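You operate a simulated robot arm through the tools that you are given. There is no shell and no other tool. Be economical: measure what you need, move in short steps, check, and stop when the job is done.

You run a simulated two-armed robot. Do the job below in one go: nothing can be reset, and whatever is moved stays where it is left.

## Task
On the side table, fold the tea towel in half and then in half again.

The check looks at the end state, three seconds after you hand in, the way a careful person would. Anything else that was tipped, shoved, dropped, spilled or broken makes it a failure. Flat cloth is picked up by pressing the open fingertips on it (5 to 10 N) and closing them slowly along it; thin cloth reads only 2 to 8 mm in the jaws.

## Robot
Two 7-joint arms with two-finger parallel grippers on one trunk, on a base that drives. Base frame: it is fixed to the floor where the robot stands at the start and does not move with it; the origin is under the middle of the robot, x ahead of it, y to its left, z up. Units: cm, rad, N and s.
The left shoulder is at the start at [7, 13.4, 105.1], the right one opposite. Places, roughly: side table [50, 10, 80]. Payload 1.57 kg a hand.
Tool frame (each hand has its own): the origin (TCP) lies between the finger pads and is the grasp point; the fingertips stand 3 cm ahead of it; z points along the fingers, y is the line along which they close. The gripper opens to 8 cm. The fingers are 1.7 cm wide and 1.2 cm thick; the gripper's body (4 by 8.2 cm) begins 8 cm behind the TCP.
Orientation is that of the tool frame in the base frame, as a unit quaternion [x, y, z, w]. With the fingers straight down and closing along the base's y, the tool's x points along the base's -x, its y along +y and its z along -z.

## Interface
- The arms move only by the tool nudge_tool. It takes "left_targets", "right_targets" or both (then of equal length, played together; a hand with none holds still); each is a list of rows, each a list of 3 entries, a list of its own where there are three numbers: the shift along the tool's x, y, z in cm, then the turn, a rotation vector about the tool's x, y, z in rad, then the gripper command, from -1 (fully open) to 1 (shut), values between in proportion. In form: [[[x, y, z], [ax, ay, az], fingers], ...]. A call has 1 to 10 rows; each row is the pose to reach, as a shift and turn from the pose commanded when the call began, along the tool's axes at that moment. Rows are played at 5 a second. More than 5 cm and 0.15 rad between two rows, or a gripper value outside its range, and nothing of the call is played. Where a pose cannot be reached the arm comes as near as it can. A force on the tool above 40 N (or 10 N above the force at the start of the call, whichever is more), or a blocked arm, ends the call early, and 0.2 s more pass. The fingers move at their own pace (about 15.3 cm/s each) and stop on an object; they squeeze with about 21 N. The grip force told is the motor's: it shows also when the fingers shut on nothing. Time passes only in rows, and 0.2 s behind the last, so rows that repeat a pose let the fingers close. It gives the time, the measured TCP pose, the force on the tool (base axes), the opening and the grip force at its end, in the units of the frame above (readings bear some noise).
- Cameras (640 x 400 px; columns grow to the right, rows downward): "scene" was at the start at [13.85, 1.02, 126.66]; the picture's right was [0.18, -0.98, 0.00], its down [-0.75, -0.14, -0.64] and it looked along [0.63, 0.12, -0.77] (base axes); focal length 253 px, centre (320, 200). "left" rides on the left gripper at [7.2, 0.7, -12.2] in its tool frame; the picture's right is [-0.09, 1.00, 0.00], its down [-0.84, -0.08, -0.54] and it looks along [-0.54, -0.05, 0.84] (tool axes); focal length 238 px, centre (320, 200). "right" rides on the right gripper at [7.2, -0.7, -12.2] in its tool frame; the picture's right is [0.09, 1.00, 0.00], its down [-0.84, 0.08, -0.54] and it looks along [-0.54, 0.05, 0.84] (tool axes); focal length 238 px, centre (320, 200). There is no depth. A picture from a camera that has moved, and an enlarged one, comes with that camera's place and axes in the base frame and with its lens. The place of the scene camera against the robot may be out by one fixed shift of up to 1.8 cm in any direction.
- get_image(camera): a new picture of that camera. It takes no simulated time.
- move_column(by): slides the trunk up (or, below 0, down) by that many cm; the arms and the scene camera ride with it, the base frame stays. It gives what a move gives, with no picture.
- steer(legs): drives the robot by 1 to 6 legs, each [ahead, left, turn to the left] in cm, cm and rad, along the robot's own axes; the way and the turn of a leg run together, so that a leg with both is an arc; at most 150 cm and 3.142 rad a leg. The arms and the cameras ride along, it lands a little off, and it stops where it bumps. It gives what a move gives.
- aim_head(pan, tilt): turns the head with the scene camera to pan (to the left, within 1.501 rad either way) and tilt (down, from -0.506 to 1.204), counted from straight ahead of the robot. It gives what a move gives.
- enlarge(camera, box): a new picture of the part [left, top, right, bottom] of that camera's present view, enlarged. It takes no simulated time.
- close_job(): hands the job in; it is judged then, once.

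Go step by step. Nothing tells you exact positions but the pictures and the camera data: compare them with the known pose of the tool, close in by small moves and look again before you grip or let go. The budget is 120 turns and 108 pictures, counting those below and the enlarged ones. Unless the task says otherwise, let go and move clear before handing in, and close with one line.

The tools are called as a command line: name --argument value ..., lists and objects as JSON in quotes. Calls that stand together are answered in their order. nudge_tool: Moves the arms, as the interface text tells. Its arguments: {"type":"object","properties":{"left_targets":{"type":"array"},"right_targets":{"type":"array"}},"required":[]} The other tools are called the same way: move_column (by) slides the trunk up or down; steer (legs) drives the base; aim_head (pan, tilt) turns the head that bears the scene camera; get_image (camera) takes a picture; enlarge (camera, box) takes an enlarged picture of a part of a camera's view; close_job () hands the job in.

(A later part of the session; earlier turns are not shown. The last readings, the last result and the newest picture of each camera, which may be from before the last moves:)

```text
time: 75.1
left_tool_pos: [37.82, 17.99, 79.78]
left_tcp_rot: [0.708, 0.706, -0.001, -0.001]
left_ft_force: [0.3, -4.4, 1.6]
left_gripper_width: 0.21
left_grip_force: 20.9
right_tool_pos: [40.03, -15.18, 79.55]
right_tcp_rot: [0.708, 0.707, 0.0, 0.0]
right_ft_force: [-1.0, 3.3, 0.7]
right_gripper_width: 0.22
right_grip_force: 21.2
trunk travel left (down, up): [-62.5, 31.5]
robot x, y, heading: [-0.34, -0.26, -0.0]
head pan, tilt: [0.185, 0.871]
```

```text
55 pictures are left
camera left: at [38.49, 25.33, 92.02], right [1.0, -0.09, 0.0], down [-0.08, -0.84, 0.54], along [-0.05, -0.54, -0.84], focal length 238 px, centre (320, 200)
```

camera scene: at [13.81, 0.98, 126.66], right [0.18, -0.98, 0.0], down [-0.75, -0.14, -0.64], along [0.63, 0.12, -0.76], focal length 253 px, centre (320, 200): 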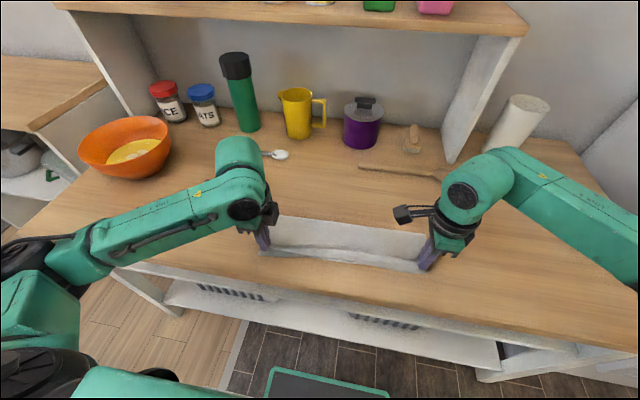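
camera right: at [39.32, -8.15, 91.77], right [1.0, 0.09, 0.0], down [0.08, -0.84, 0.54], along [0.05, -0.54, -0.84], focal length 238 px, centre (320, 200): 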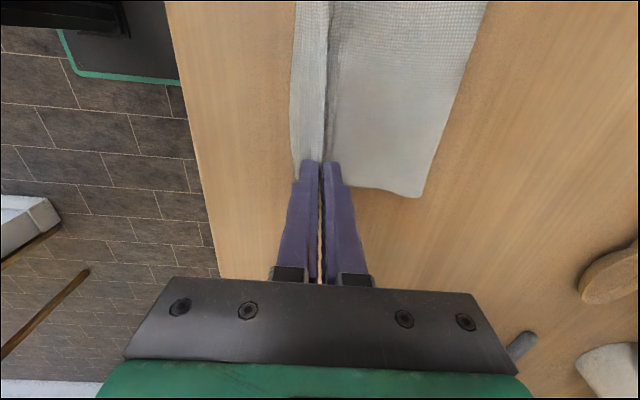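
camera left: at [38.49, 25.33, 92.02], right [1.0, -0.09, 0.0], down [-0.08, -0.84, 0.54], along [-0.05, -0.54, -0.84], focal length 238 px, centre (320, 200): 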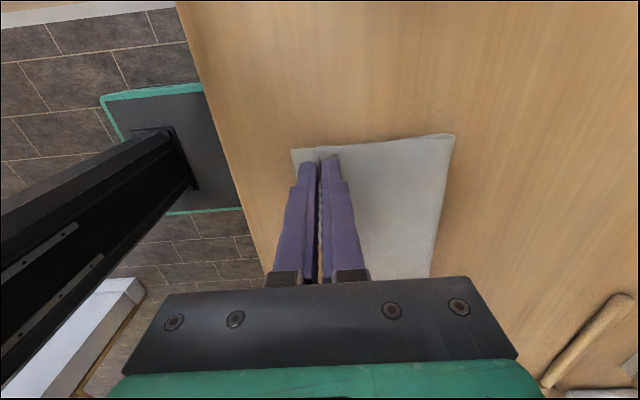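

Landing matches. I'll release gently and lift straight up.

nudge_tool --left_targets '[[[0, 0, 0.2], [0, 0, 0], 1], [[0, 0, 0.2], [0, 0, 0], 0.8], [[0, 0, 0.2], [0, 0, 0], 0.6], [[0, 0, 0.2], [0, 0, 0], 0.4], [[0, 0, 0.2], [0, 0, 0], 0.3], [[0, 0, -1], [0, 0, 0], 0.3], [[0, 0, -3], [0, 0, 0], 0.3], [[0, 0, -6], [0, 0, 0], 0.3], [[0, 0, -9], [0, 0, 0], 0.3]]' --right_targets '[[[0, 0, 0.2], [0, 0, 0], 1], [[0, 0, 0.2], [0, 0, 0], 0.8], [[0, 0, 0.2], [0, 0, 0], 0.6], [[0, 0, 0.2], [0, 0, 0], 0.4], [[0, 0, 0.2], [0, 0, 0], 0.3], [[0, 0, -1], [0, 0, 0], 0.3], [[0, 0, -3], [0, 0, 0], 0.3], [[0, 0, -6], [0, 0, 0], 0.3], [[0, 0, -9], [0, 0, 0], 0.3]]'

enlarge --camera "scene" --box '[220, 170, 460, 320]'

get_image --camera "right"

get_image --camera "left"

```text
time: 77.1
left_tool_pos: [37.79, 17.96, 88.81]
left_tcp_rot: [0.707, 0.707, 0.0, 0.0]
left_ft_force: [0.4, 0.4, 0.3]
left_gripper_width: 2.81
left_grip_force: 0.1
right_tool_pos: [39.79, -15.28, 88.67]
right_tcp_rot: [0.708, 0.706, 0.0, 0.0]
right_ft_force: [0.7, 0.7, 0.5]
right_gripper_width: 2.79
right_grip_force: 0.0
trunk travel left (down, up): [-62.5, 31.5]
robot x, y, heading: [-0.01, -0.13, 0.002]
head pan, tilt: [0.185, 0.871]
```

```text
2.67 times, centred on (340, 245) of scene
camera zoom: at [13.78, 1.0, 126.66], right [0.18, -0.98, 0.0], down [-0.75, -0.14, -0.64], along [0.63, 0.12, -0.76], focal length 674 px, centre (267, 80)
```

zoom: 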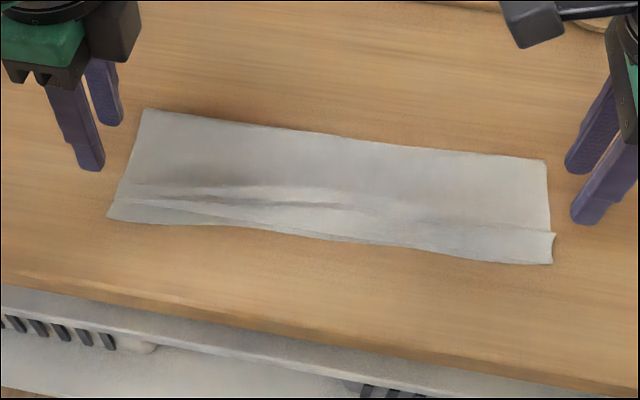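

```text
53 pictures are left
camera right: at [39.21, -8.1, 100.85], right [1.0, 0.09, 0.0], down [0.08, -0.84, 0.54], along [0.05, -0.54, -0.84], focal length 238 px, centre (320, 200)
```

right: 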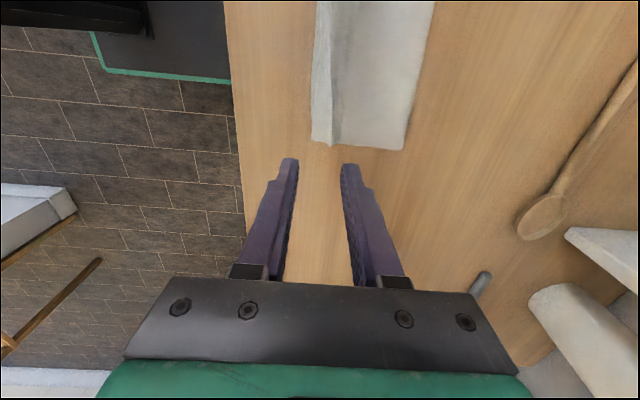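

```text
52 pictures are left
camera left: at [38.41, 25.24, 101.09], right [1.0, -0.09, 0.0], down [-0.08, -0.84, 0.54], along [-0.05, -0.54, -0.84], focal length 238 px, centre (320, 200)
```

left: 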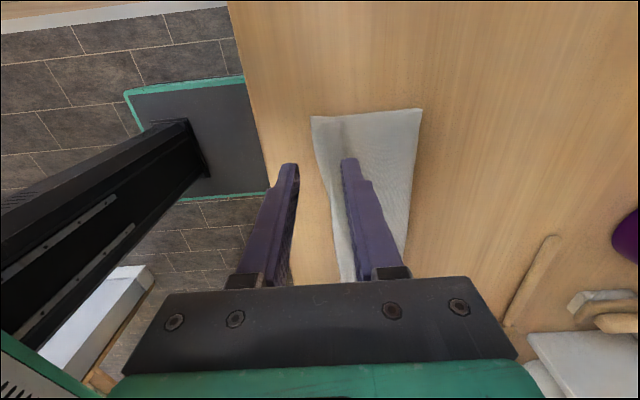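

First fold is in. I'll look closer at the front edge.

enlarge --camera "scene" --box '[255, 225, 345, 281]'

enlarge --camera "scene" --box '[345, 225, 435, 281]'

enlarge --camera "left" --box '[290, 90, 450, 190]'

enlarge --camera "right" --box '[280, 0, 460, 160]'

```text
7.11 times, centred on (300, 253) of scene
camera zoom: at [13.78, 1.0, 126.66], right [0.18, -0.98, 0.0], down [-0.75, -0.14, -0.64], along [0.63, 0.12, -0.76], focal length 1798 px, centre (462, -177)
```

zoom: 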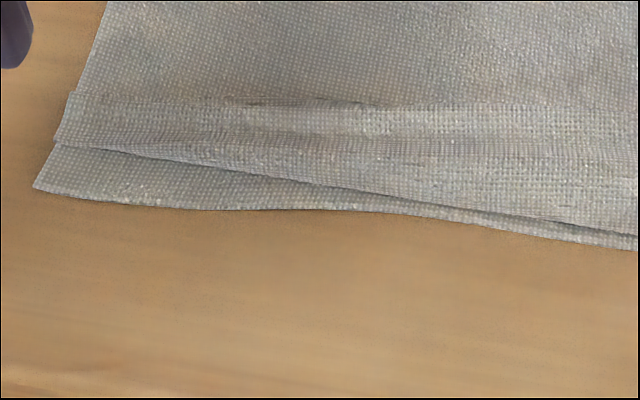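

```text
7.11 times, centred on (390, 253) of scene
camera zoom: at [13.78, 1.0, 126.66], right [0.18, -0.98, 0.0], down [-0.75, -0.14, -0.64], along [0.63, 0.12, -0.76], focal length 1798 px, centre (-178, -177)
```

zoom: 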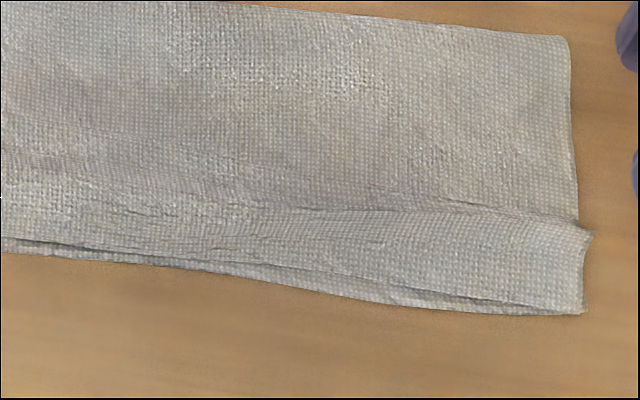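

```text
4.00 times, centred on (370, 140) of left
camera zoom: at [38.41, 25.24, 101.09], right [1.0, -0.09, 0.0], down [-0.08, -0.84, 0.54], along [-0.05, -0.54, -0.84], focal length 953 px, centre (120, 440)
```

zoom: 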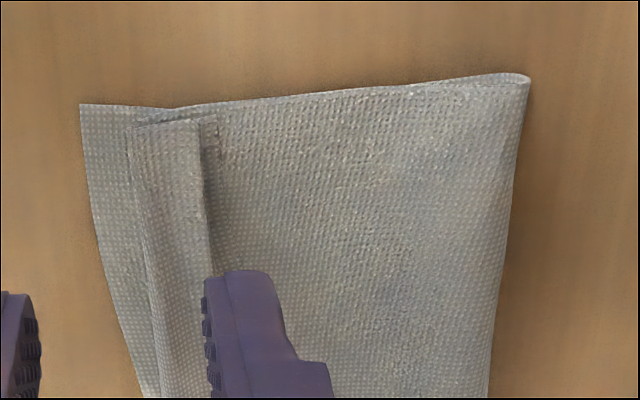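

```text
2.50 times, centred on (370, 80) of right
camera zoom: at [39.21, -8.1, 100.85], right [1.0, 0.09, 0.0], down [0.08, -0.84, 0.54], along [0.05, -0.54, -0.84], focal length 596 px, centre (195, 500)
```

zoom: 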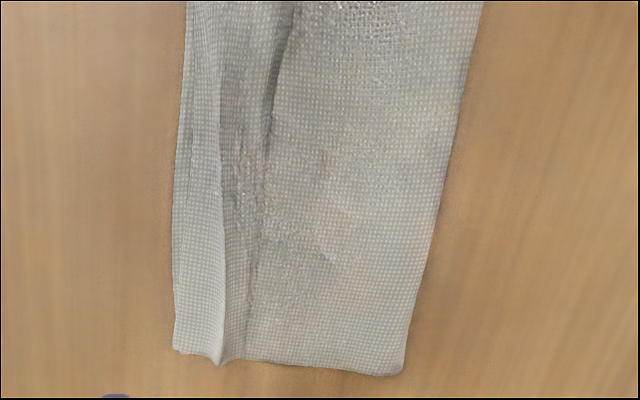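

The front hem (the last ~2 cm of the top layer) folded back on itself. I'll try sweeping it open toward me with closed fingertips skimming the surface, starting from behind the hem at each end.

nudge_tool --left_targets '[[[-0.8, 1.5, 0], [0, 0, 0], 1], [[-1.6, 3, 1], [0, 0, 0], 1], [[-2, 4.7, 3], [0, 0, 0], 1], [[-2, 5, 6], [0, 0, 0], 1], [[-2, 5, 8.6], [0, 0, 0], 1], [[-2, 5, 9.1], [0, 0, 0], 1], [[-2, 5, 9.1], [0, 0, 0], 1]]' --right_targets '[[[0.8, 1.5, 0], [0, 0, 0], 1], [[1.6, 3, 1], [0, 0, 0], 1], [[1.8, 4.7, 3], [0, 0, 0], 1], [[1.8, 5.2, 6], [0, 0, 0], 1], [[1.8, 5.2, 8.6], [0, 0, 0], 1], [[1.8, 5.2, 9.0], [0, 0, 0], 1], [[1.8, 5.2, 9.0], [0, 0, 0], 1]]'

enlarge --camera "left" --box '[200, 100, 440, 250]'

enlarge --camera "right" --box '[200, 100, 440, 250]'

```text
time: 78.7
left_tool_pos: [42.96, 16.19, 79.49]
left_tcp_rot: [0.708, 0.707, -0.001, -0.001]
left_ft_force: [-0.7, 0.0, -0.3]
left_gripper_width: 0.02
left_grip_force: 20.7
right_tool_pos: [45.2, -13.52, 79.57]
right_tcp_rot: [0.708, 0.707, 0.0, 0.0]
right_ft_force: [-0.1, 0.6, 0.5]
right_gripper_width: 0.0
right_grip_force: 20.7
trunk travel left (down, up): [-62.5, 31.5]
robot x, y, heading: [0.22, -0.24, 0.0]
head pan, tilt: [0.185, 0.871]
```

```text
2.67 times, centred on (320, 175) of left
camera zoom: at [43.56, 23.36, 91.78], right [1.0, -0.09, 0.0], down [-0.08, -0.84, 0.54], along [-0.05, -0.54, -0.84], focal length 636 px, centre (320, 267)
```

zoom: 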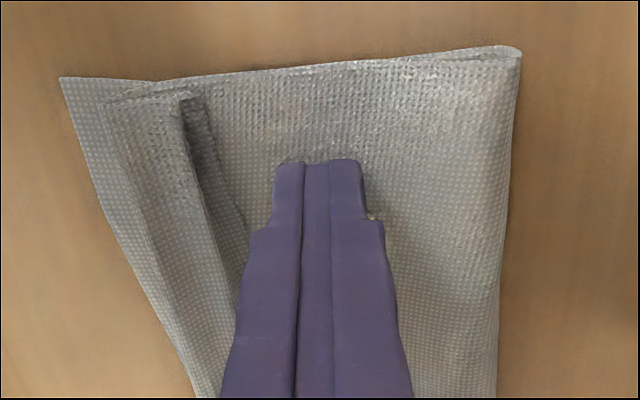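

```text
2.67 times, centred on (320, 175) of right
camera zoom: at [44.56, -6.52, 91.75], right [1.0, 0.09, 0.0], down [0.08, -0.84, 0.54], along [0.05, -0.54, -0.84], focal length 636 px, centre (320, 267)
```

zoom: 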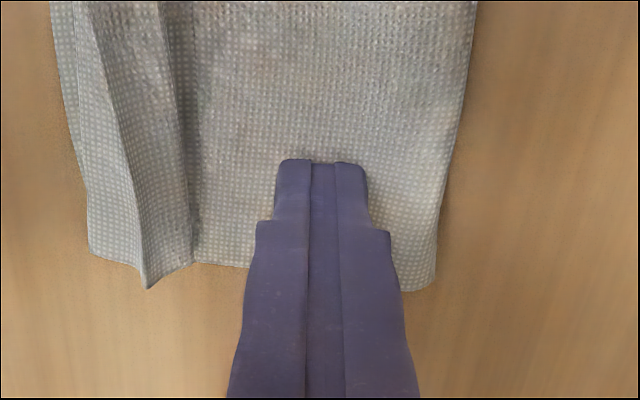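

It's a small standing ridge left from the pinch. I'll iron it toward the free edge by sweeping the closed fingertips lightly forward, about 5 cm.

nudge_tool --left_targets '[[[0, 0, 0.1], [0, 0, 0], 1], [[0, -0.7, 0.15], [0, 0, 0], 1], [[0, -1.4, 0.15], [0, 0, 0], 1], [[0, -2.1, 0.15], [0, 0, 0], 1], [[0, -2.8, 0.15], [0, 0, 0], 1], [[0, -3.5, 0.15], [0, 0, 0], 1], [[0, -4.2, 0.15], [0, 0, 0], 1], [[0, -4.8, 0.1], [0, 0, 0], 1], [[0, -4.8, -2], [0, 0, 0], 1], [[0, -4.8, -5], [0, 0, 0], 1]]' --right_targets '[[[0, 0, 0.1], [0, 0, 0], 1], [[0, -0.7, 0.2], [0, 0, 0], 1], [[0, -1.4, 0.2], [0, 0, 0], 1], [[0, -2.1, 0.2], [0, 0, 0], 1], [[0, -2.8, 0.2], [0, 0, 0], 1], [[0, -3.5, 0.2], [0, 0, 0], 1], [[0, -4.2, 0.2], [0, 0, 0], 1], [[0, -4.8, 0.1], [0, 0, 0], 1], [[0, -4.8, -2], [0, 0, 0], 1], [[0, -4.8, -5], [0, 0, 0], 1]]'

enlarge --camera "left" --box '[200, 60, 456, 220]'

enlarge --camera "right" --box '[220, 20, 476, 180]'

enlarge --camera "scene" --box '[240, 190, 448, 320]'

```text
time: 80.9
left_tool_pos: [37.94, 16.19, 84.66]
left_tcp_rot: [0.708, 0.706, 0.0, 0.0]
left_ft_force: [0.2, -0.3, 0.5]
left_gripper_width: 0.01
left_grip_force: 21.3
right_tool_pos: [40.36, -13.35, 84.48]
right_tcp_rot: [0.707, 0.707, 0.001, 0.0]
right_ft_force: [-0.1, 0.1, -0.9]
right_gripper_width: 0.0
right_grip_force: 21.5
trunk travel left (down, up): [-62.5, 31.5]
robot x, y, heading: [0.06, -0.11, -0.0]
head pan, tilt: [0.185, 0.871]
```

```text
2.50 times, centred on (328, 140) of left
camera zoom: at [38.6, 23.4, 96.9], right [1.0, -0.09, 0.0], down [-0.08, -0.84, 0.54], along [-0.05, -0.54, -0.84], focal length 596 px, centre (300, 350)
```

zoom: 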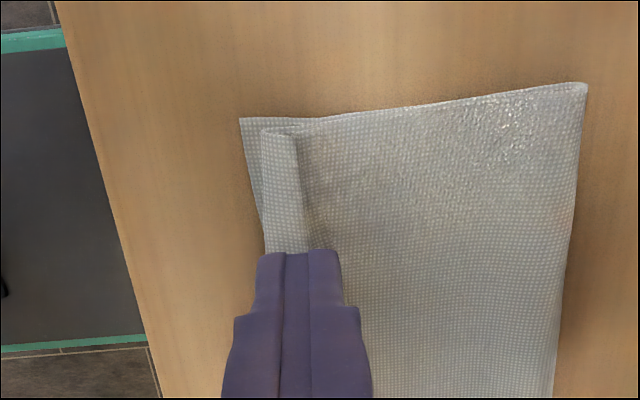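

```text
2.50 times, centred on (348, 100) of right
camera zoom: at [39.75, -6.34, 96.61], right [1.0, 0.09, 0.0], down [0.07, -0.84, 0.54], along [0.05, -0.54, -0.84], focal length 596 px, centre (250, 450)
```

zoom: 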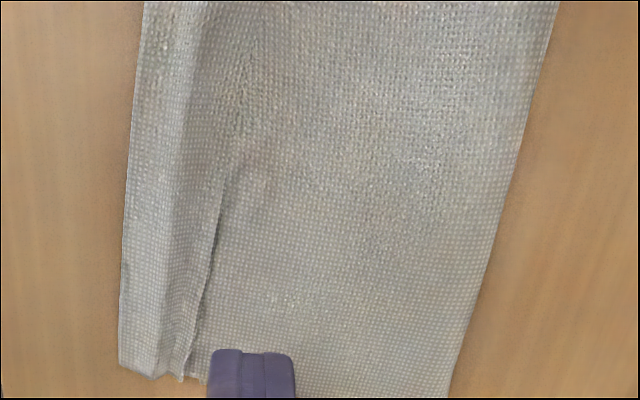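

```text
3.08 times, centred on (344, 255) of scene
camera zoom: at [13.78, 0.99, 126.66], right [0.18, -0.98, 0.0], down [-0.75, -0.14, -0.64], along [0.63, 0.12, -0.76], focal length 778 px, centre (246, 31)
```

zoom: 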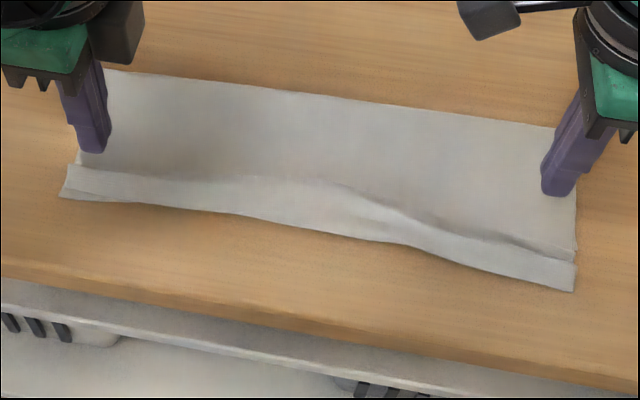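

Edges now line up within about a centimetre. Next is the second fold: the left end over to the right. I'll move the right hand aside and turn the left hand to close along y above the left end.

nudge_tool --left_targets '[[[0, 0.5, -1], [0, 0, -0.14], 1], [[0, 1, -2], [0, 0, -0.28], 1], [[0.2, 2, -3], [0, 0, -0.42], 1], [[0.4, 3, -4], [0, 0, -0.56], 0.3], [[0.6, 4, -4], [0, 0, -0.7], 0.3], [[0.8, 4.8, -4], [0, 0, -0.84], 0.3], [[0.8, 4.8, -4], [0, 0, -0.98], 0.3], [[0.8, 4.8, -4], [0, 0, -1.12], 0.3], [[0.8, 4.8, -4], [0, 0, -1.26], 0.3], [[0.8, 4.8, -4], [0, 0, -1.4], 0.3]]' --right_targets '[[[0, 0, -2], [0, 0, 0], 1], [[0, 0, -4], [0, 0, 0], 1], [[0, 0, -6], [0, 0, 0], 1], [[-2, 0, -8], [0, 0, 0], 1], [[-4, 0, -9], [0, 0, 0], 1], [[-6, 0, -10], [0, 0, 0], 1], [[-8, 0, -10], [0, 0, 0], 1], [[-10, 0, -10], [0, 0, 0], 1], [[-12, 0, -10], [0, 0, 0], 1], [[-14, 0, -10], [0, 0, 0], 1]]'

nudge_tool --left_targets '[[[0, 0, 0], [0, 0, -0.1], 0.3], [[0, 0, 0], [0, 0, -0.17], 0.3], [[0, 0, 0], [0, 0, -0.17], 0.3]]' --right_targets '[[[-2, 0, 0], [0, 0, 0], 1], [[-4, 0, 0], [0, 0, 0], 1], [[-4, 0, 0], [0, 0, 0], 1]]'

get_image --camera "left"

get_image --camera "scene"

```text
time: 83.1
left_tool_pos: [42.73, 16.91, 88.66]
left_tcp_rot: [0.085, 0.996, 0.0, -0.001]
left_ft_force: [0.4, -0.5, 0.0]
left_gripper_width: 2.77
left_grip_force: 0.1
right_tool_pos: [40.32, -27.6, 94.54]
right_tcp_rot: [0.708, 0.706, 0.0, 0.001]
right_ft_force: [-0.6, 0.3, 0.2]
right_gripper_width: 0.0
right_grip_force: 20.9
trunk travel left (down, up): [-62.5, 31.5]
robot x, y, heading: [-0.17, 0.3, 0.002]
head pan, tilt: [0.185, 0.871]
```

```text
time: 83.9
left_tool_pos: [42.71, 16.9, 88.59]
left_tcp_rot: [0.001, 1.0, 0.0, -0.002]
left_ft_force: [-1.3, -0.5, -0.2]
left_gripper_width: 2.81
left_grip_force: 0.2
right_tool_pos: [40.4, -31.38, 94.52]
right_tcp_rot: [0.708, 0.707, 0.0, 0.0]
right_ft_force: [1.2, -0.3, 0.4]
right_gripper_width: 0.0
right_grip_force: 20.8
trunk travel left (down, up): [-62.5, 31.5]
robot x, y, heading: [-0.23, -0.12, 0.0]
head pan, tilt: [0.185, 0.871]
```

```text
42 pictures are left
camera left: at [35.64, 17.63, 100.86], right [0.09, 1.0, 0.0], down [0.84, -0.08, 0.54], along [0.54, -0.05, -0.84], focal length 238 px, centre (320, 200)
```

left: 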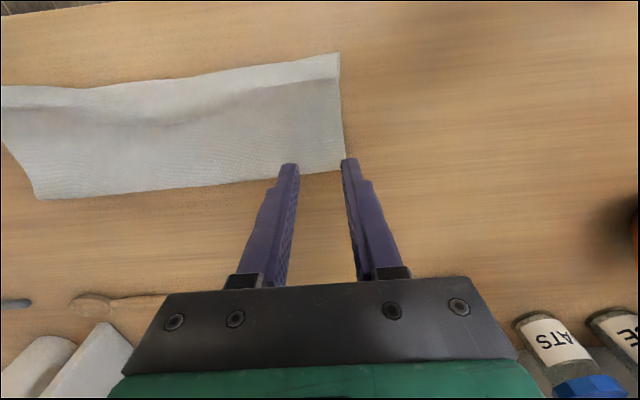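

```text
41 pictures are left
camera scene: at [13.85, 1.02, 126.66], right [0.18, -0.98, 0.0], down [-0.75, -0.14, -0.64], along [0.63, 0.12, -0.77], focal length 253 px, centre (320, 200)
```

scene: 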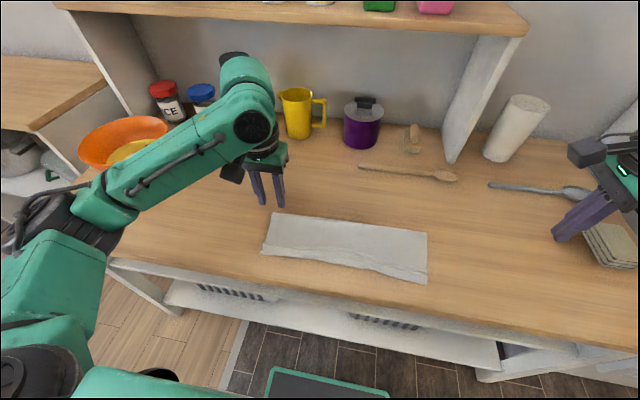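

Folded strip spans y≈19.4 to -18, x≈36–48. I'll go to (42, 17.8) with the outer finger at the left edge and press down.

nudge_tool --left_targets '[[[0.4, 0.5, 2], [0, 0, 0], 0.25], [[0.7, 0.9, 4], [0, 0, 0], 0.25], [[0.7, 0.9, 6.5], [0, 0, 0], 0.25], [[0.7, 0.9, 8.6], [0, 0, 0], 0.25], [[0.7, 0.9, 9.1], [0, 0, 0], 0.25], [[0.7, 0.9, 9.3], [0, 0, 0], 0.25], [[0.7, 0.9, 9.3], [0, 0, 0], 0.25]]'

enlarge --camera "left" --box '[200, 60, 456, 220]'

```text
time: 85.5
left_tool_pos: [42.18, 17.71, 79.2]
left_tcp_rot: [0.0, 1.0, 0.0, -0.001]
left_ft_force: [0.0, 0.1, 0.0]
left_gripper_width: 2.99
left_grip_force: 0.0
right_tool_pos: [40.44, -31.36, 94.55]
right_tcp_rot: [0.708, 0.707, 0.0, 0.0]
right_ft_force: [-0.3, -0.3, -0.1]
right_gripper_width: 0.03
right_grip_force: 20.7
trunk travel left (down, up): [-62.5, 31.5]
robot x, y, heading: [0.07, -0.18, -0.001]
head pan, tilt: [0.185, 0.871]
```

```text
2.50 times, centred on (328, 140) of left
camera zoom: at [35.06, 18.49, 91.58], right [0.09, 1.0, 0.0], down [0.84, -0.08, 0.54], along [0.54, -0.05, -0.84], focal length 596 px, centre (300, 350)
```

zoom: 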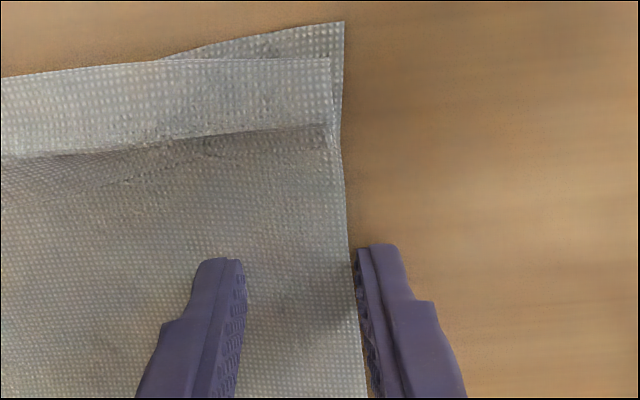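

The outer finger sits just outside the edge, which should catch both layers. Pressing to contact.

nudge_tool --left_targets '[[[0, 0, 0.15], [0, 0, 0], 0.25], [[0, 0, 0.3], [0, 0, 0], 0.25], [[0, 0, 0.3], [0, 0, 0], 0.25]]'

```text
time: 86.3
left_tool_pos: [42.13, 17.73, 79.23]
left_tcp_rot: [0.0, 1.0, -0.001, 0.002]
left_ft_force: [3.9, 1.2, 14.0]
left_gripper_width: 2.98
left_grip_force: 0.0
right_tool_pos: [40.25, -31.51, 94.44]
right_tcp_rot: [0.708, 0.706, 0.001, 0.001]
right_ft_force: [0.0, 0.0, 0.7]
right_gripper_width: 0.02
right_grip_force: 21.3
trunk travel left (down, up): [-62.5, 31.5]
robot x, y, heading: [-0.31, -0.11, 0.001]
head pan, tilt: [0.185, 0.871]
```

nudge_tool --left_targets '[[[0, 0, -0.07], [0, 0, 0], 0.33], [[0, 0, -0.07], [0, 0, 0], 0.41], [[0, 0, -0.07], [0, 0, 0], 0.49], [[0, 0, -0.07], [0, 0, 0], 0.57], [[0, 0, -0.07], [0, 0, 0], 0.65], [[0, 0, -0.07], [0, 0, 0], 0.73], [[0, 0, -0.07], [0, 0, 0], 0.81], [[0, 0, -0.07], [0, 0, 0], 0.9], [[0, 0, -0.07], [0, 0, 0], 1], [[0, 0, -0.07], [0, 0, 0], 1]]'

enlarge --camera "left" --box '[200, 60, 456, 220]'

```text
time: 88.5
left_tool_pos: [41.92, 17.72, 79.17]
left_tcp_rot: [0.002, 1.0, 0.001, 0.001]
left_ft_force: [0.0, -2.3, 13.0]
left_gripper_width: 0.76
left_grip_force: 20.9
right_tool_pos: [40.33, -31.4, 94.51]
right_tcp_rot: [0.708, 0.706, 0.001, 0.0]
right_ft_force: [0.4, 1.2, 0.3]
right_gripper_width: 0.0
right_grip_force: 21.2
trunk travel left (down, up): [-62.5, 31.5]
robot x, y, heading: [-0.36, 0.1, 0.004]
head pan, tilt: [0.185, 0.871]
```

```text
2.50 times, centred on (328, 140) of left
camera zoom: at [34.86, 18.42, 91.45], right [0.09, 1.0, 0.0], down [0.84, -0.08, 0.54], along [0.54, -0.05, -0.84], focal length 596 px, centre (300, 350)
```

zoom: 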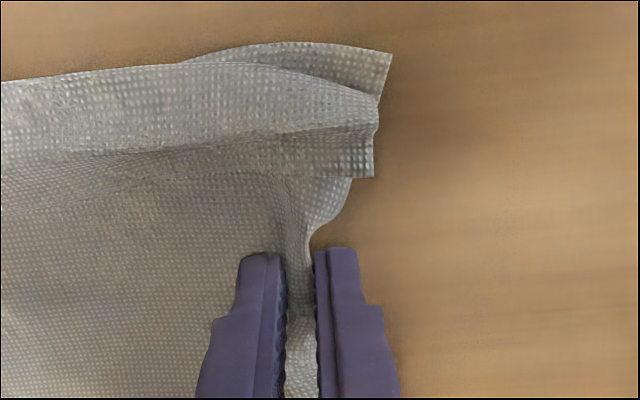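

0.76 cm in the jaws means both layers are likely caught. I'll lift a few cm to verify.

nudge_tool --left_targets '[[[0, -0.2, -1], [0, 0, 0], 1], [[0, -0.5, -2.5], [0, 0, 0], 1], [[0, -1, -4], [0, 0, 0], 1], [[0, -1.7, -5.5], [0, 0, 0], 1], [[0, -1.7, -5.5], [0, 0, 0], 1]]'

enlarge --camera "left" --box '[160, 20, 480, 220]'

enlarge --camera "scene" --box '[220, 170, 460, 320]'

```text
time: 89.7
left_tool_pos: [42.13, 16.34, 84.59]
left_tcp_rot: [0.0, 1.0, 0.0, -0.001]
left_ft_force: [-0.7, -0.1, 0.5]
left_gripper_width: 0.67
left_grip_force: 21.0
right_tool_pos: [40.45, -31.4, 94.46]
right_tcp_rot: [0.708, 0.706, -0.001, 0.0]
right_ft_force: [0.0, -0.2, -0.7]
right_gripper_width: 0.0
right_grip_force: 20.6
trunk travel left (down, up): [-62.5, 31.5]
robot x, y, heading: [-0.02, -0.09, -0.001]
head pan, tilt: [0.185, 0.871]
```

```text
2.00 times, centred on (320, 120) of left
camera zoom: at [34.93, 16.97, 96.84], right [0.09, 1.0, 0.0], down [0.84, -0.08, 0.54], along [0.54, -0.05, -0.84], focal length 477 px, centre (320, 360)
```

zoom: 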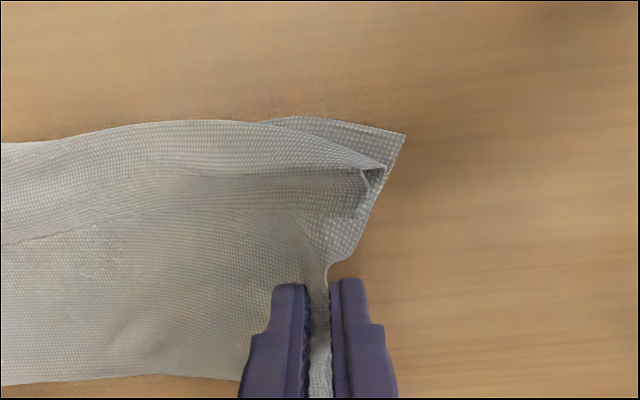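

```text
2.67 times, centred on (340, 245) of scene
camera zoom: at [13.84, 1.0, 126.66], right [0.18, -0.98, 0.0], down [-0.75, -0.14, -0.64], along [0.63, 0.12, -0.77], focal length 674 px, centre (267, 80)
```

zoom: 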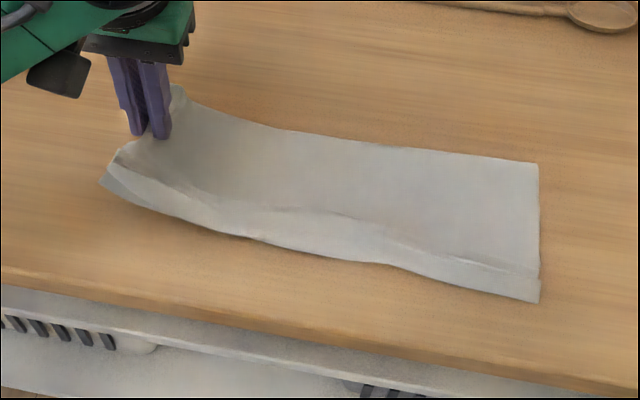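

Both layers come up together. I'll carry it in an arc to the right while the right hand moves further aside.

nudge_tool --left_targets '[[[0, -1.35, -2.2], [0, 0, 0], 1], [[-0.1, -3.2, -4.15], [0, 0, 0], 1], [[-0.2, -5.4, -5.8], [0, 0, 0], 1], [[-0.3, -7.9, -7.1], [0, 0, 0], 1], [[-0.3, -10.6, -8], [0, 0, 0], 1], [[-0.4, -13.5, -8.5], [0, 0, 0], 1], [[-0.4, -16.5, -8.6], [0, 0, 0], 1], [[-0.5, -19.4, -8.2], [0, 0, 0], 1], [[-0.5, -22.2, -7.5], [0, 0, 0], 1], [[-0.6, -24.9, -6.3], [0, 0, 0], 1]]' --right_targets '[[[-1, 0, -0.5], [0, 0, 0], 1], [[-2, 0, -1], [0, 0, 0], 1], [[-3, 0, -1.5], [0, 0, 0], 1], [[-4, 0, -2], [0, 0, 0], 1], [[-5, 0, -2.5], [0, 0, 0], 1], [[-6, 0, -3], [0, 0, 0], 1], [[-7, 0, -3], [0, 0, 0], 1], [[-8, 0, -3], [0, 0, 0], 1], [[-9, 0, -3], [0, 0, 0], 1], [[-10, 0, -3], [0, 0, 0], 1]]'

get_image --camera "scene"

get_image --camera "left"

```text
time: 91.9
left_tool_pos: [42.57, -9.0, 90.66]
left_tcp_rot: [0.002, 1.0, 0.001, -0.001]
left_ft_force: [-0.6, 0.4, 0.1]
left_gripper_width: 0.68
left_grip_force: 20.9
right_tool_pos: [40.19, -41.47, 97.43]
right_tcp_rot: [0.708, 0.706, 0.001, -0.001]
right_ft_force: [0.3, -0.1, -0.1]
right_gripper_width: 0.0
right_grip_force: 21.2
trunk travel left (down, up): [-62.5, 31.5]
robot x, y, heading: [0.07, -0.26, -0.006]
head pan, tilt: [0.185, 0.871]
```

```text
36 pictures are left
camera scene: at [13.84, 0.8, 126.66], right [0.18, -0.98, 0.0], down [-0.75, -0.14, -0.64], along [0.63, 0.12, -0.76], focal length 253 px, centre (320, 200)
```

scene: 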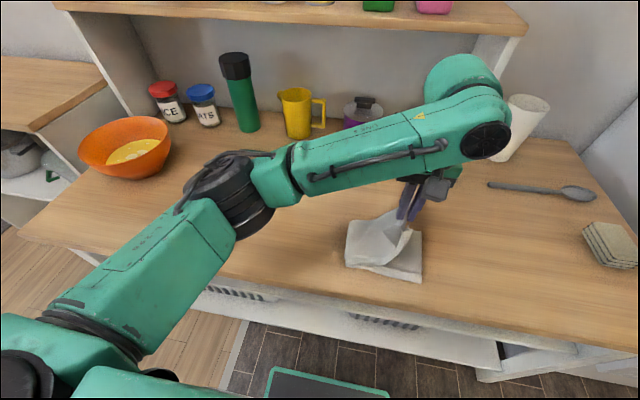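

```text
35 pictures are left
camera left: at [35.42, -8.38, 102.93], right [0.09, 1.0, 0.0], down [0.84, -0.08, 0.54], along [0.54, -0.05, -0.84], focal length 238 px, centre (320, 200)
```

left: 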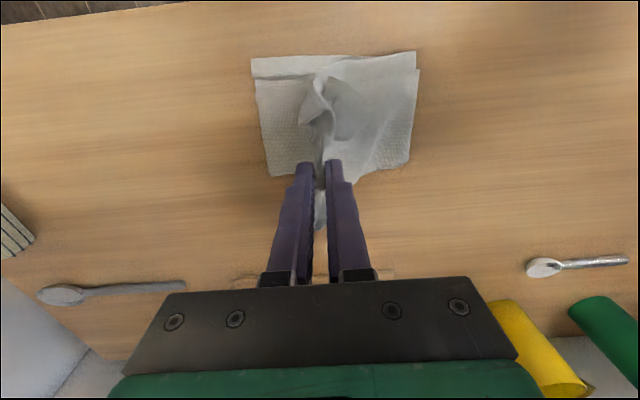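

The fold is coming over cleanly; the right edge of the base is at y≈-15.5. I'll bring it down on a taut arc.

nudge_tool --left_targets '[[[0, -1.1, 0.6], [0, 0, 0], 1], [[0.1, -2.2, 1.4], [0, 0, 0], 1], [[0.1, -3, 2.5], [0, 0, 0], 1], [[0.2, -3.7, 3.7], [0, 0, 0], 1], [[0.2, -4.4, 4.9], [0, 0, 0], 1], [[0.2, -5, 6.2], [0, 0, 0], 1], [[0.2, -5.4, 7.5], [0, 0, 0], 1], [[0.2, -5.6, 8.8], [0, 0, 0], 1], [[0.2, -5.7, 10], [0, 0, 0], 1], [[0.2, -5.7, 10.3], [0, 0, 0], 1]]'

enlarge --camera "scene" --box '[300, 190, 460, 290]'

enlarge --camera "left" --box '[200, 20, 520, 220]'

```text
time: 94.1
left_tool_pos: [42.44, -14.45, 80.55]
left_tcp_rot: [0.001, 1.0, 0.0, -0.001]
left_ft_force: [0.2, 0.1, 0.5]
left_gripper_width: 0.66
left_grip_force: 20.7
right_tool_pos: [40.18, -41.44, 97.56]
right_tcp_rot: [0.708, 0.706, 0.0, 0.0]
right_ft_force: [0.5, 0.0, -0.8]
right_gripper_width: 0.0
right_grip_force: 20.9
trunk travel left (down, up): [-62.5, 31.5]
robot x, y, heading: [-0.24, -0.07, -0.0]
head pan, tilt: [0.185, 0.871]
```

```text
4.00 times, centred on (380, 240) of scene
camera zoom: at [13.83, 0.96, 126.66], right [0.18, -0.98, 0.0], down [-0.75, -0.14, -0.64], along [0.63, 0.12, -0.76], focal length 1011 px, centre (80, 40)
```

zoom: 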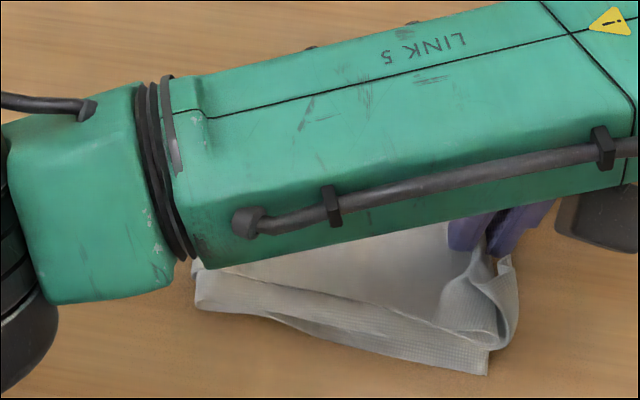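

```text
2.00 times, centred on (360, 120) of left
camera zoom: at [35.21, -13.8, 92.83], right [0.1, 1.0, 0.0], down [0.84, -0.08, 0.54], along [0.54, -0.05, -0.84], focal length 477 px, centre (240, 360)
```

zoom: 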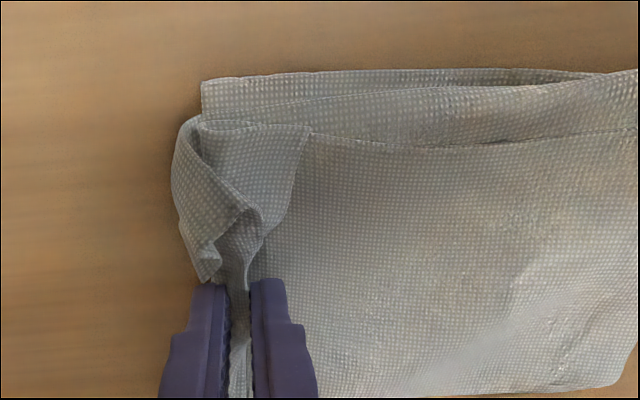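

Nice landing. Releasing, lifting and looking.

nudge_tool --left_targets '[[[0, 0, 0.4], [0, 0, 0], 1], [[0, 0, 0.4], [0, 0, 0], 0.7], [[0, 0, 0.4], [0, 0, 0], 0.45], [[0, 0, 0.4], [0, 0, 0], 0.2], [[0, 0, 0.4], [0, 0, 0], 0.2], [[0, 0, -2], [0, 0, 0], 0.2], [[0, 0, -5], [0, 0, 0], 0.2], [[0, 0, -8], [0, 0, 0], 0.2], [[0, 2, -11], [0, 0, 0], 0.2], [[0, 5, -12], [0, 0, 0], 0.2]]'

get_image --camera "left"

enlarge --camera "left" --box '[180, 40, 440, 200]'

```text
time: 96.3
left_tool_pos: [42.48, -9.35, 92.6]
left_tcp_rot: [0.001, 1.0, 0.0, -0.001]
left_ft_force: [0.4, 0.2, 0.2]
left_gripper_width: 3.21
left_grip_force: 0.0
right_tool_pos: [40.25, -41.24, 97.54]
right_tcp_rot: [0.707, 0.707, -0.001, 0.001]
right_ft_force: [1.0, -0.1, 1.2]
right_gripper_width: 0.0
right_grip_force: 20.8
trunk travel left (down, up): [-62.5, 31.5]
robot x, y, heading: [-0.07, 0.14, 0.001]
head pan, tilt: [0.185, 0.871]
```

```text
32 pictures are left
camera left: at [35.29, -8.6, 104.83], right [0.1, 1.0, 0.0], down [0.84, -0.08, 0.54], along [0.54, -0.05, -0.84], focal length 238 px, centre (320, 200)
```

left: 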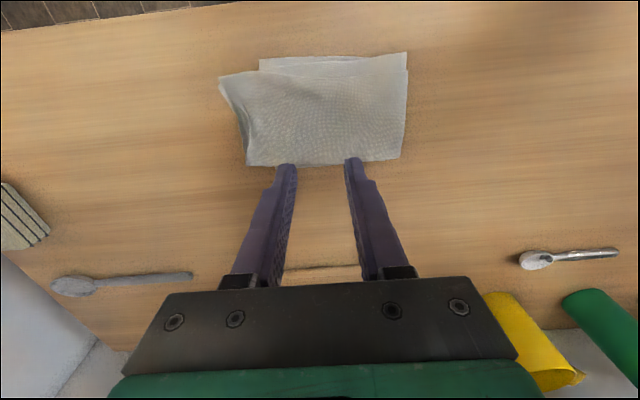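

```text
2.46 times, centred on (310, 120) of left
camera zoom: at [35.29, -8.6, 104.83], right [0.1, 1.0, 0.0], down [0.84, -0.08, 0.54], along [0.54, -0.05, -0.84], focal length 587 px, centre (345, 397)
```

zoom: 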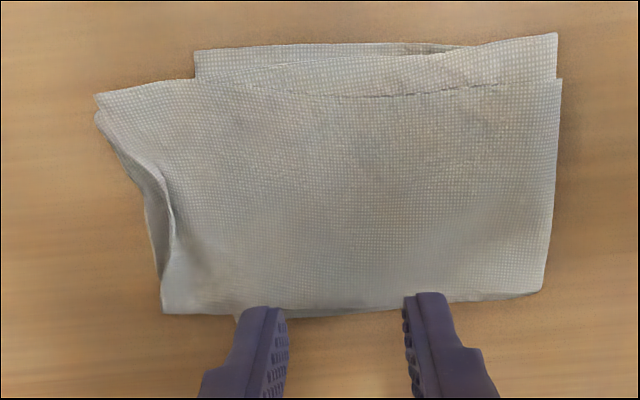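

The quarter fold is there, but the top overhangs the base by about 4 cm on the right. I'll regrip that overhanging edge (top layers only) and move it back to line up.

nudge_tool --left_targets '[[[0.2, -1.5, 1], [0, 0, 0], 0.45], [[0.4, -3, 2], [0, 0, 0], 0.45], [[0.5, -4.5, 3.5], [0, 0, 0], 0.45], [[0.5, -6, 5], [0, 0, 0], 0.45], [[0.5, -7.5, 7], [0, 0, 0], 0.45], [[0.5, -7.95, 9], [0, 0, 0], 0.45], [[0.5, -7.95, 11], [0, 0, 0], 0.45], [[0.5, -7.95, 11.5], [0, 0, 0], 0.45]]'

enlarge --camera "left" --box '[200, 60, 456, 220]'

```text
time: 98.1
left_tool_pos: [42.15, -17.44, 81.0]
left_tcp_rot: [0.001, 1.0, -0.001, 0.0]
left_ft_force: [-0.6, 0.3, -0.8]
left_gripper_width: 2.21
left_grip_force: 0.1
right_tool_pos: [40.37, -41.38, 97.51]
right_tcp_rot: [0.708, 0.707, 0.0, 0.0]
right_ft_force: [-0.8, 0.2, 0.6]
right_gripper_width: 0.0
right_grip_force: 21.0
trunk travel left (down, up): [-62.5, 31.5]
robot x, y, heading: [0.19, -0.31, 0.001]
head pan, tilt: [0.185, 0.871]
```

```text
2.50 times, centred on (328, 140) of left
camera zoom: at [34.84, -16.74, 93.33], right [0.09, 1.0, 0.0], down [0.84, -0.08, 0.54], along [0.54, -0.05, -0.84], focal length 596 px, centre (300, 350)
```

zoom: 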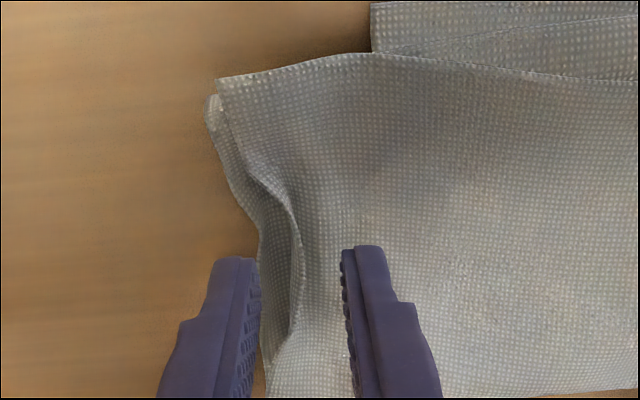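

The fingers straddle the overhanging edge. Lowering to press.

nudge_tool --left_targets '[[[0, 0, 0.8], [0, 0, 0], 0.45], [[0, 0, 1.4], [0, 0, 0], 0.45], [[0, 0, 1.7], [0, 0, 0], 0.45], [[0, 0, 1.7], [0, 0, 0], 0.45]]'

```text
time: 99.1
left_tool_pos: [42.31, -17.05, 79.33]
left_tcp_rot: [-0.002, 1.0, 0.002, 0.002]
left_ft_force: [1.6, -0.9, 6.6]
left_gripper_width: 2.14
left_grip_force: 0.1
right_tool_pos: [40.21, -41.39, 97.62]
right_tcp_rot: [0.708, 0.707, 0.0, -0.001]
right_ft_force: [0.0, -0.3, 0.2]
right_gripper_width: 0.0
right_grip_force: 21.0
trunk travel left (down, up): [-62.5, 31.5]
robot x, y, heading: [-0.07, 0.41, 0.002]
head pan, tilt: [0.185, 0.871]
```

nudge_tool --left_targets '[[[0, 0, 0.1], [0, 0, 0], 0.5], [[0, 0, 0.1], [0, 0, 0], 0.57], [[0, 0, 0.1], [0, 0, 0], 0.64], [[0, 0, 0.1], [0, 0, 0], 0.71], [[0, 0, 0.1], [0, 0, 0], 0.78], [[0, 0, 0.1], [0, 0, 0], 0.85], [[0, 0, 0.1], [0, 0, 0], 0.93], [[0, 0, 0.1], [0, 0, 0], 1], [[0, 0, 0.1], [0, 0, 0], 1], [[0, 0, 0.1], [0, 0, 0], 1]]'

nudge_tool --left_targets '[[[0, 0.2, -1], [0, 0, 0], 1], [[0, 0.7, -2.5], [0, 0, 0], 1], [[0, 1.4, -4], [0, 0, 0], 1], [[0, 1.4, -4], [0, 0, 0], 1]]'

enlarge --camera "left" --box '[180, 20, 500, 220]'

enlarge --camera "scene" --box '[300, 190, 460, 290]'

```text
time: 101.3
left_tool_pos: [42.07, -17.05, 79.24]
left_tcp_rot: [-0.002, 1.0, 0.0, 0.002]
left_ft_force: [1.4, 3.9, 19.2]
left_gripper_width: 0.29
left_grip_force: 21.4
right_tool_pos: [40.05, -41.25, 97.64]
right_tcp_rot: [0.708, 0.706, 0.001, 0.001]
right_ft_force: [0.3, 0.1, 1.0]
right_gripper_width: 0.02
right_grip_force: 21.1
trunk travel left (down, up): [-62.5, 31.5]
robot x, y, heading: [-0.33, 0.33, -0.001]
head pan, tilt: [0.185, 0.871]
```

```text
time: 102.3
left_tool_pos: [42.17, -15.85, 83.14]
left_tcp_rot: [-0.004, 1.0, 0.001, -0.001]
left_ft_force: [-0.2, -0.1, -0.8]
left_gripper_width: 0.26
left_grip_force: 21.1
right_tool_pos: [40.27, -41.43, 97.47]
right_tcp_rot: [0.708, 0.706, 0.0, -0.001]
right_ft_force: [0.2, 0.5, -0.1]
right_gripper_width: 0.0
right_grip_force: 21.0
trunk travel left (down, up): [-62.5, 31.5]
robot x, y, heading: [0.1, 0.04, 0.0]
head pan, tilt: [0.185, 0.871]
```

```text
2.00 times, centred on (340, 120) of left
camera zoom: at [35.01, -15.14, 95.46], right [0.09, 1.0, 0.0], down [0.84, -0.08, 0.54], along [0.54, -0.04, -0.84], focal length 477 px, centre (280, 360)
```

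zoom: 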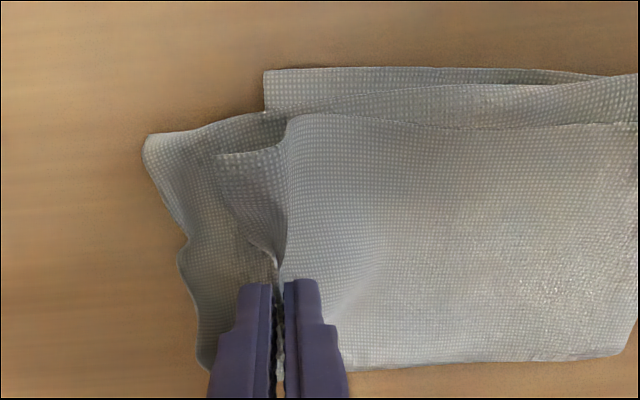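

```text
4.00 times, centred on (380, 240) of scene
camera zoom: at [13.84, 0.95, 126.66], right [0.18, -0.98, 0.0], down [-0.75, -0.14, -0.64], along [0.63, 0.12, -0.77], focal length 1011 px, centre (80, 40)
```

zoom: 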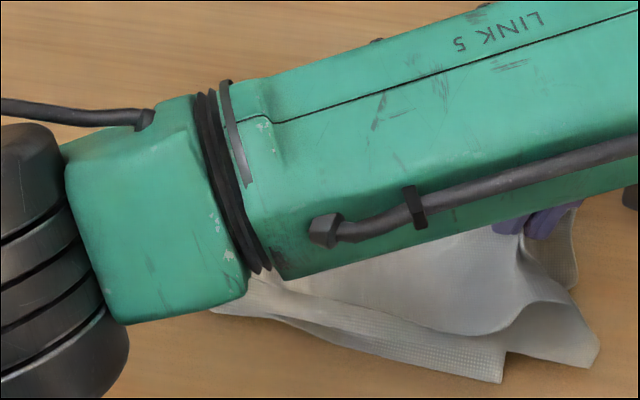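

Only the uppermost layer was caught. I'll lay it back to match the lower flap's edge (y≈-19.6) and regrip both with the outer finger just beyond that edge.

nudge_tool --left_targets '[[[0, -1, 0.8], [0, 0, 0], 1], [[0, -2, 1.8], [0, 0, 0], 1], [[0, -2.6, 2.8], [0, 0, 0], 1], [[0, -2.7, 3.6], [0, 0, 0], 1], [[0, -2.7, 3.6], [0, 0, 0], 0.7], [[0, -2.7, 3.6], [0, 0, 0], 0.25], [[0, -2.7, 3.6], [0, 0, 0], 0.25], [[0, -2.7, 2], [0, 0, 0], 0.25], [[0, -2.7, 0], [0, 0, 0], 0.25], [[0, -2.7, -1], [0, 0, 0], 0.25]]'

enlarge --camera "left" --box '[200, 60, 456, 220]'

```text
time: 104.5
left_tool_pos: [41.88, -18.84, 84.39]
left_tcp_rot: [0.001, 1.0, 0.0, -0.001]
left_ft_force: [0.4, 1.0, 0.5]
left_gripper_width: 3.0
left_grip_force: 0.1
right_tool_pos: [40.28, -41.38, 97.42]
right_tcp_rot: [0.708, 0.706, 0.0, 0.0]
right_ft_force: [-0.5, -0.1, 0.9]
right_gripper_width: 0.0
right_grip_force: 21.0
trunk travel left (down, up): [-62.5, 31.5]
robot x, y, heading: [-0.11, 0.04, 0.0]
head pan, tilt: [0.185, 0.871]
```

```text
2.50 times, centred on (328, 140) of left
camera zoom: at [34.68, -18.12, 96.56], right [0.09, 1.0, 0.0], down [0.84, -0.08, 0.54], along [0.54, -0.05, -0.84], focal length 596 px, centre (300, 350)
```

zoom: 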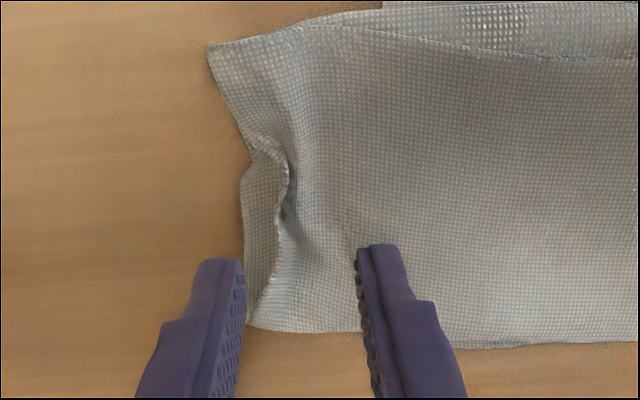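

nudge_tool --left_targets '[[[0, 0.5, 1.5], [0, 0, 0], 0.25], [[0, 0.5, 3], [0, 0, 0], 0.25], [[0, 0.5, 4.5], [0, 0, 0], 0.25], [[0, 0.5, 5.1], [0, 0, 0], 0.25], [[0, 0.5, 5.35], [0, 0, 0], 0.25], [[0, 0.5, 5.35], [0, 0, 0], 0.25]]'

enlarge --camera "left" --box '[200, 60, 456, 220]'

```text
time: 105.9
left_tool_pos: [41.98, -18.09, 79.28]
left_tcp_rot: [0.002, 1.0, -0.001, 0.003]
left_ft_force: [9.5, -1.2, 37.9]
left_gripper_width: 2.96
left_grip_force: 0.0
right_tool_pos: [39.97, -41.35, 97.73]
right_tcp_rot: [0.708, 0.707, 0.0, 0.002]
right_ft_force: [-1.6, 0.9, -0.1]
right_gripper_width: 0.0
right_grip_force: 20.9
trunk travel left (down, up): [-62.5, 31.5]
robot x, y, heading: [-0.19, -0.13, -0.001]
head pan, tilt: [0.185, 0.871]
```

```text
2.50 times, centred on (328, 140) of left
camera zoom: at [34.57, -17.42, 91.51], right [0.1, 1.0, 0.0], down [0.83, -0.08, 0.55], along [0.55, -0.05, -0.84], focal length 596 px, centre (300, 350)
```

zoom: 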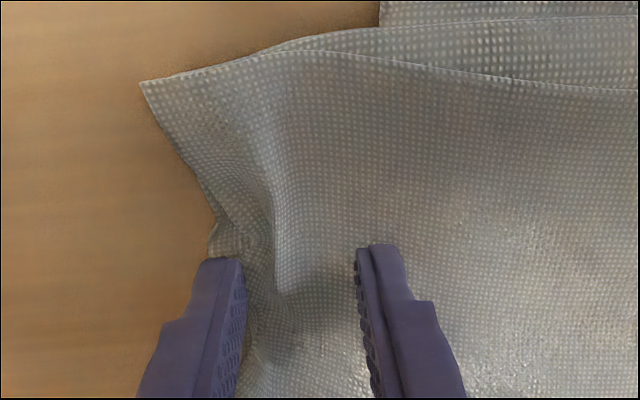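

Too hard, and the outer finger is on the cloth. I'll lift, shift 0.9 cm outward and press more lightly.

nudge_tool --left_targets '[[[0, 0, -1], [0, 0, 0], 0.25], [[0, -0.5, -1.5], [0, 0, 0], 0.25], [[0, -1, -1.5], [0, 0, 0], 0.25], [[0, -1, -0.8], [0, 0, 0], 0.25], [[0, -1, -0.35], [0, 0, 0], 0.25], [[0, -1, -0.35], [0, 0, 0], 0.25]]'

enlarge --camera "left" --box '[200, 60, 456, 220]'

```text
time: 107.3
left_tool_pos: [42.02, -19.2, 79.23]
left_tcp_rot: [0.0, 1.0, 0.0, -0.001]
left_ft_force: [-0.2, -0.8, 0.8]
left_gripper_width: 3.0
left_grip_force: 0.3
right_tool_pos: [40.28, -41.43, 97.43]
right_tcp_rot: [0.708, 0.707, 0.0, 0.0]
right_ft_force: [0.1, -0.1, 0.1]
right_gripper_width: 0.02
right_grip_force: 20.7
trunk travel left (down, up): [-62.5, 31.5]
robot x, y, heading: [0.0, -0.18, 0.001]
head pan, tilt: [0.185, 0.871]
```

```text
2.50 times, centred on (328, 140) of left
camera zoom: at [34.82, -18.49, 91.53], right [0.09, 1.0, 0.0], down [0.84, -0.08, 0.54], along [0.54, -0.05, -0.84], focal length 596 px, centre (300, 350)
```

zoom: 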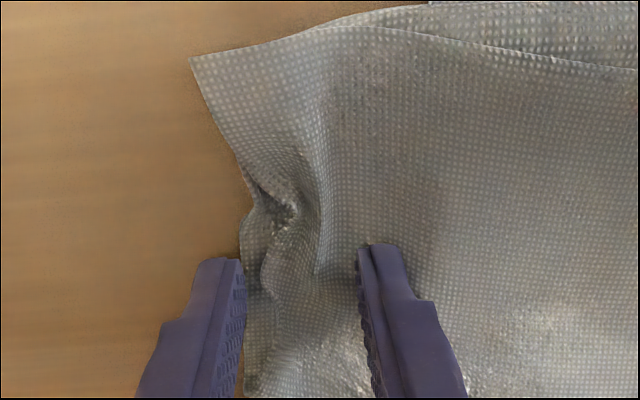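

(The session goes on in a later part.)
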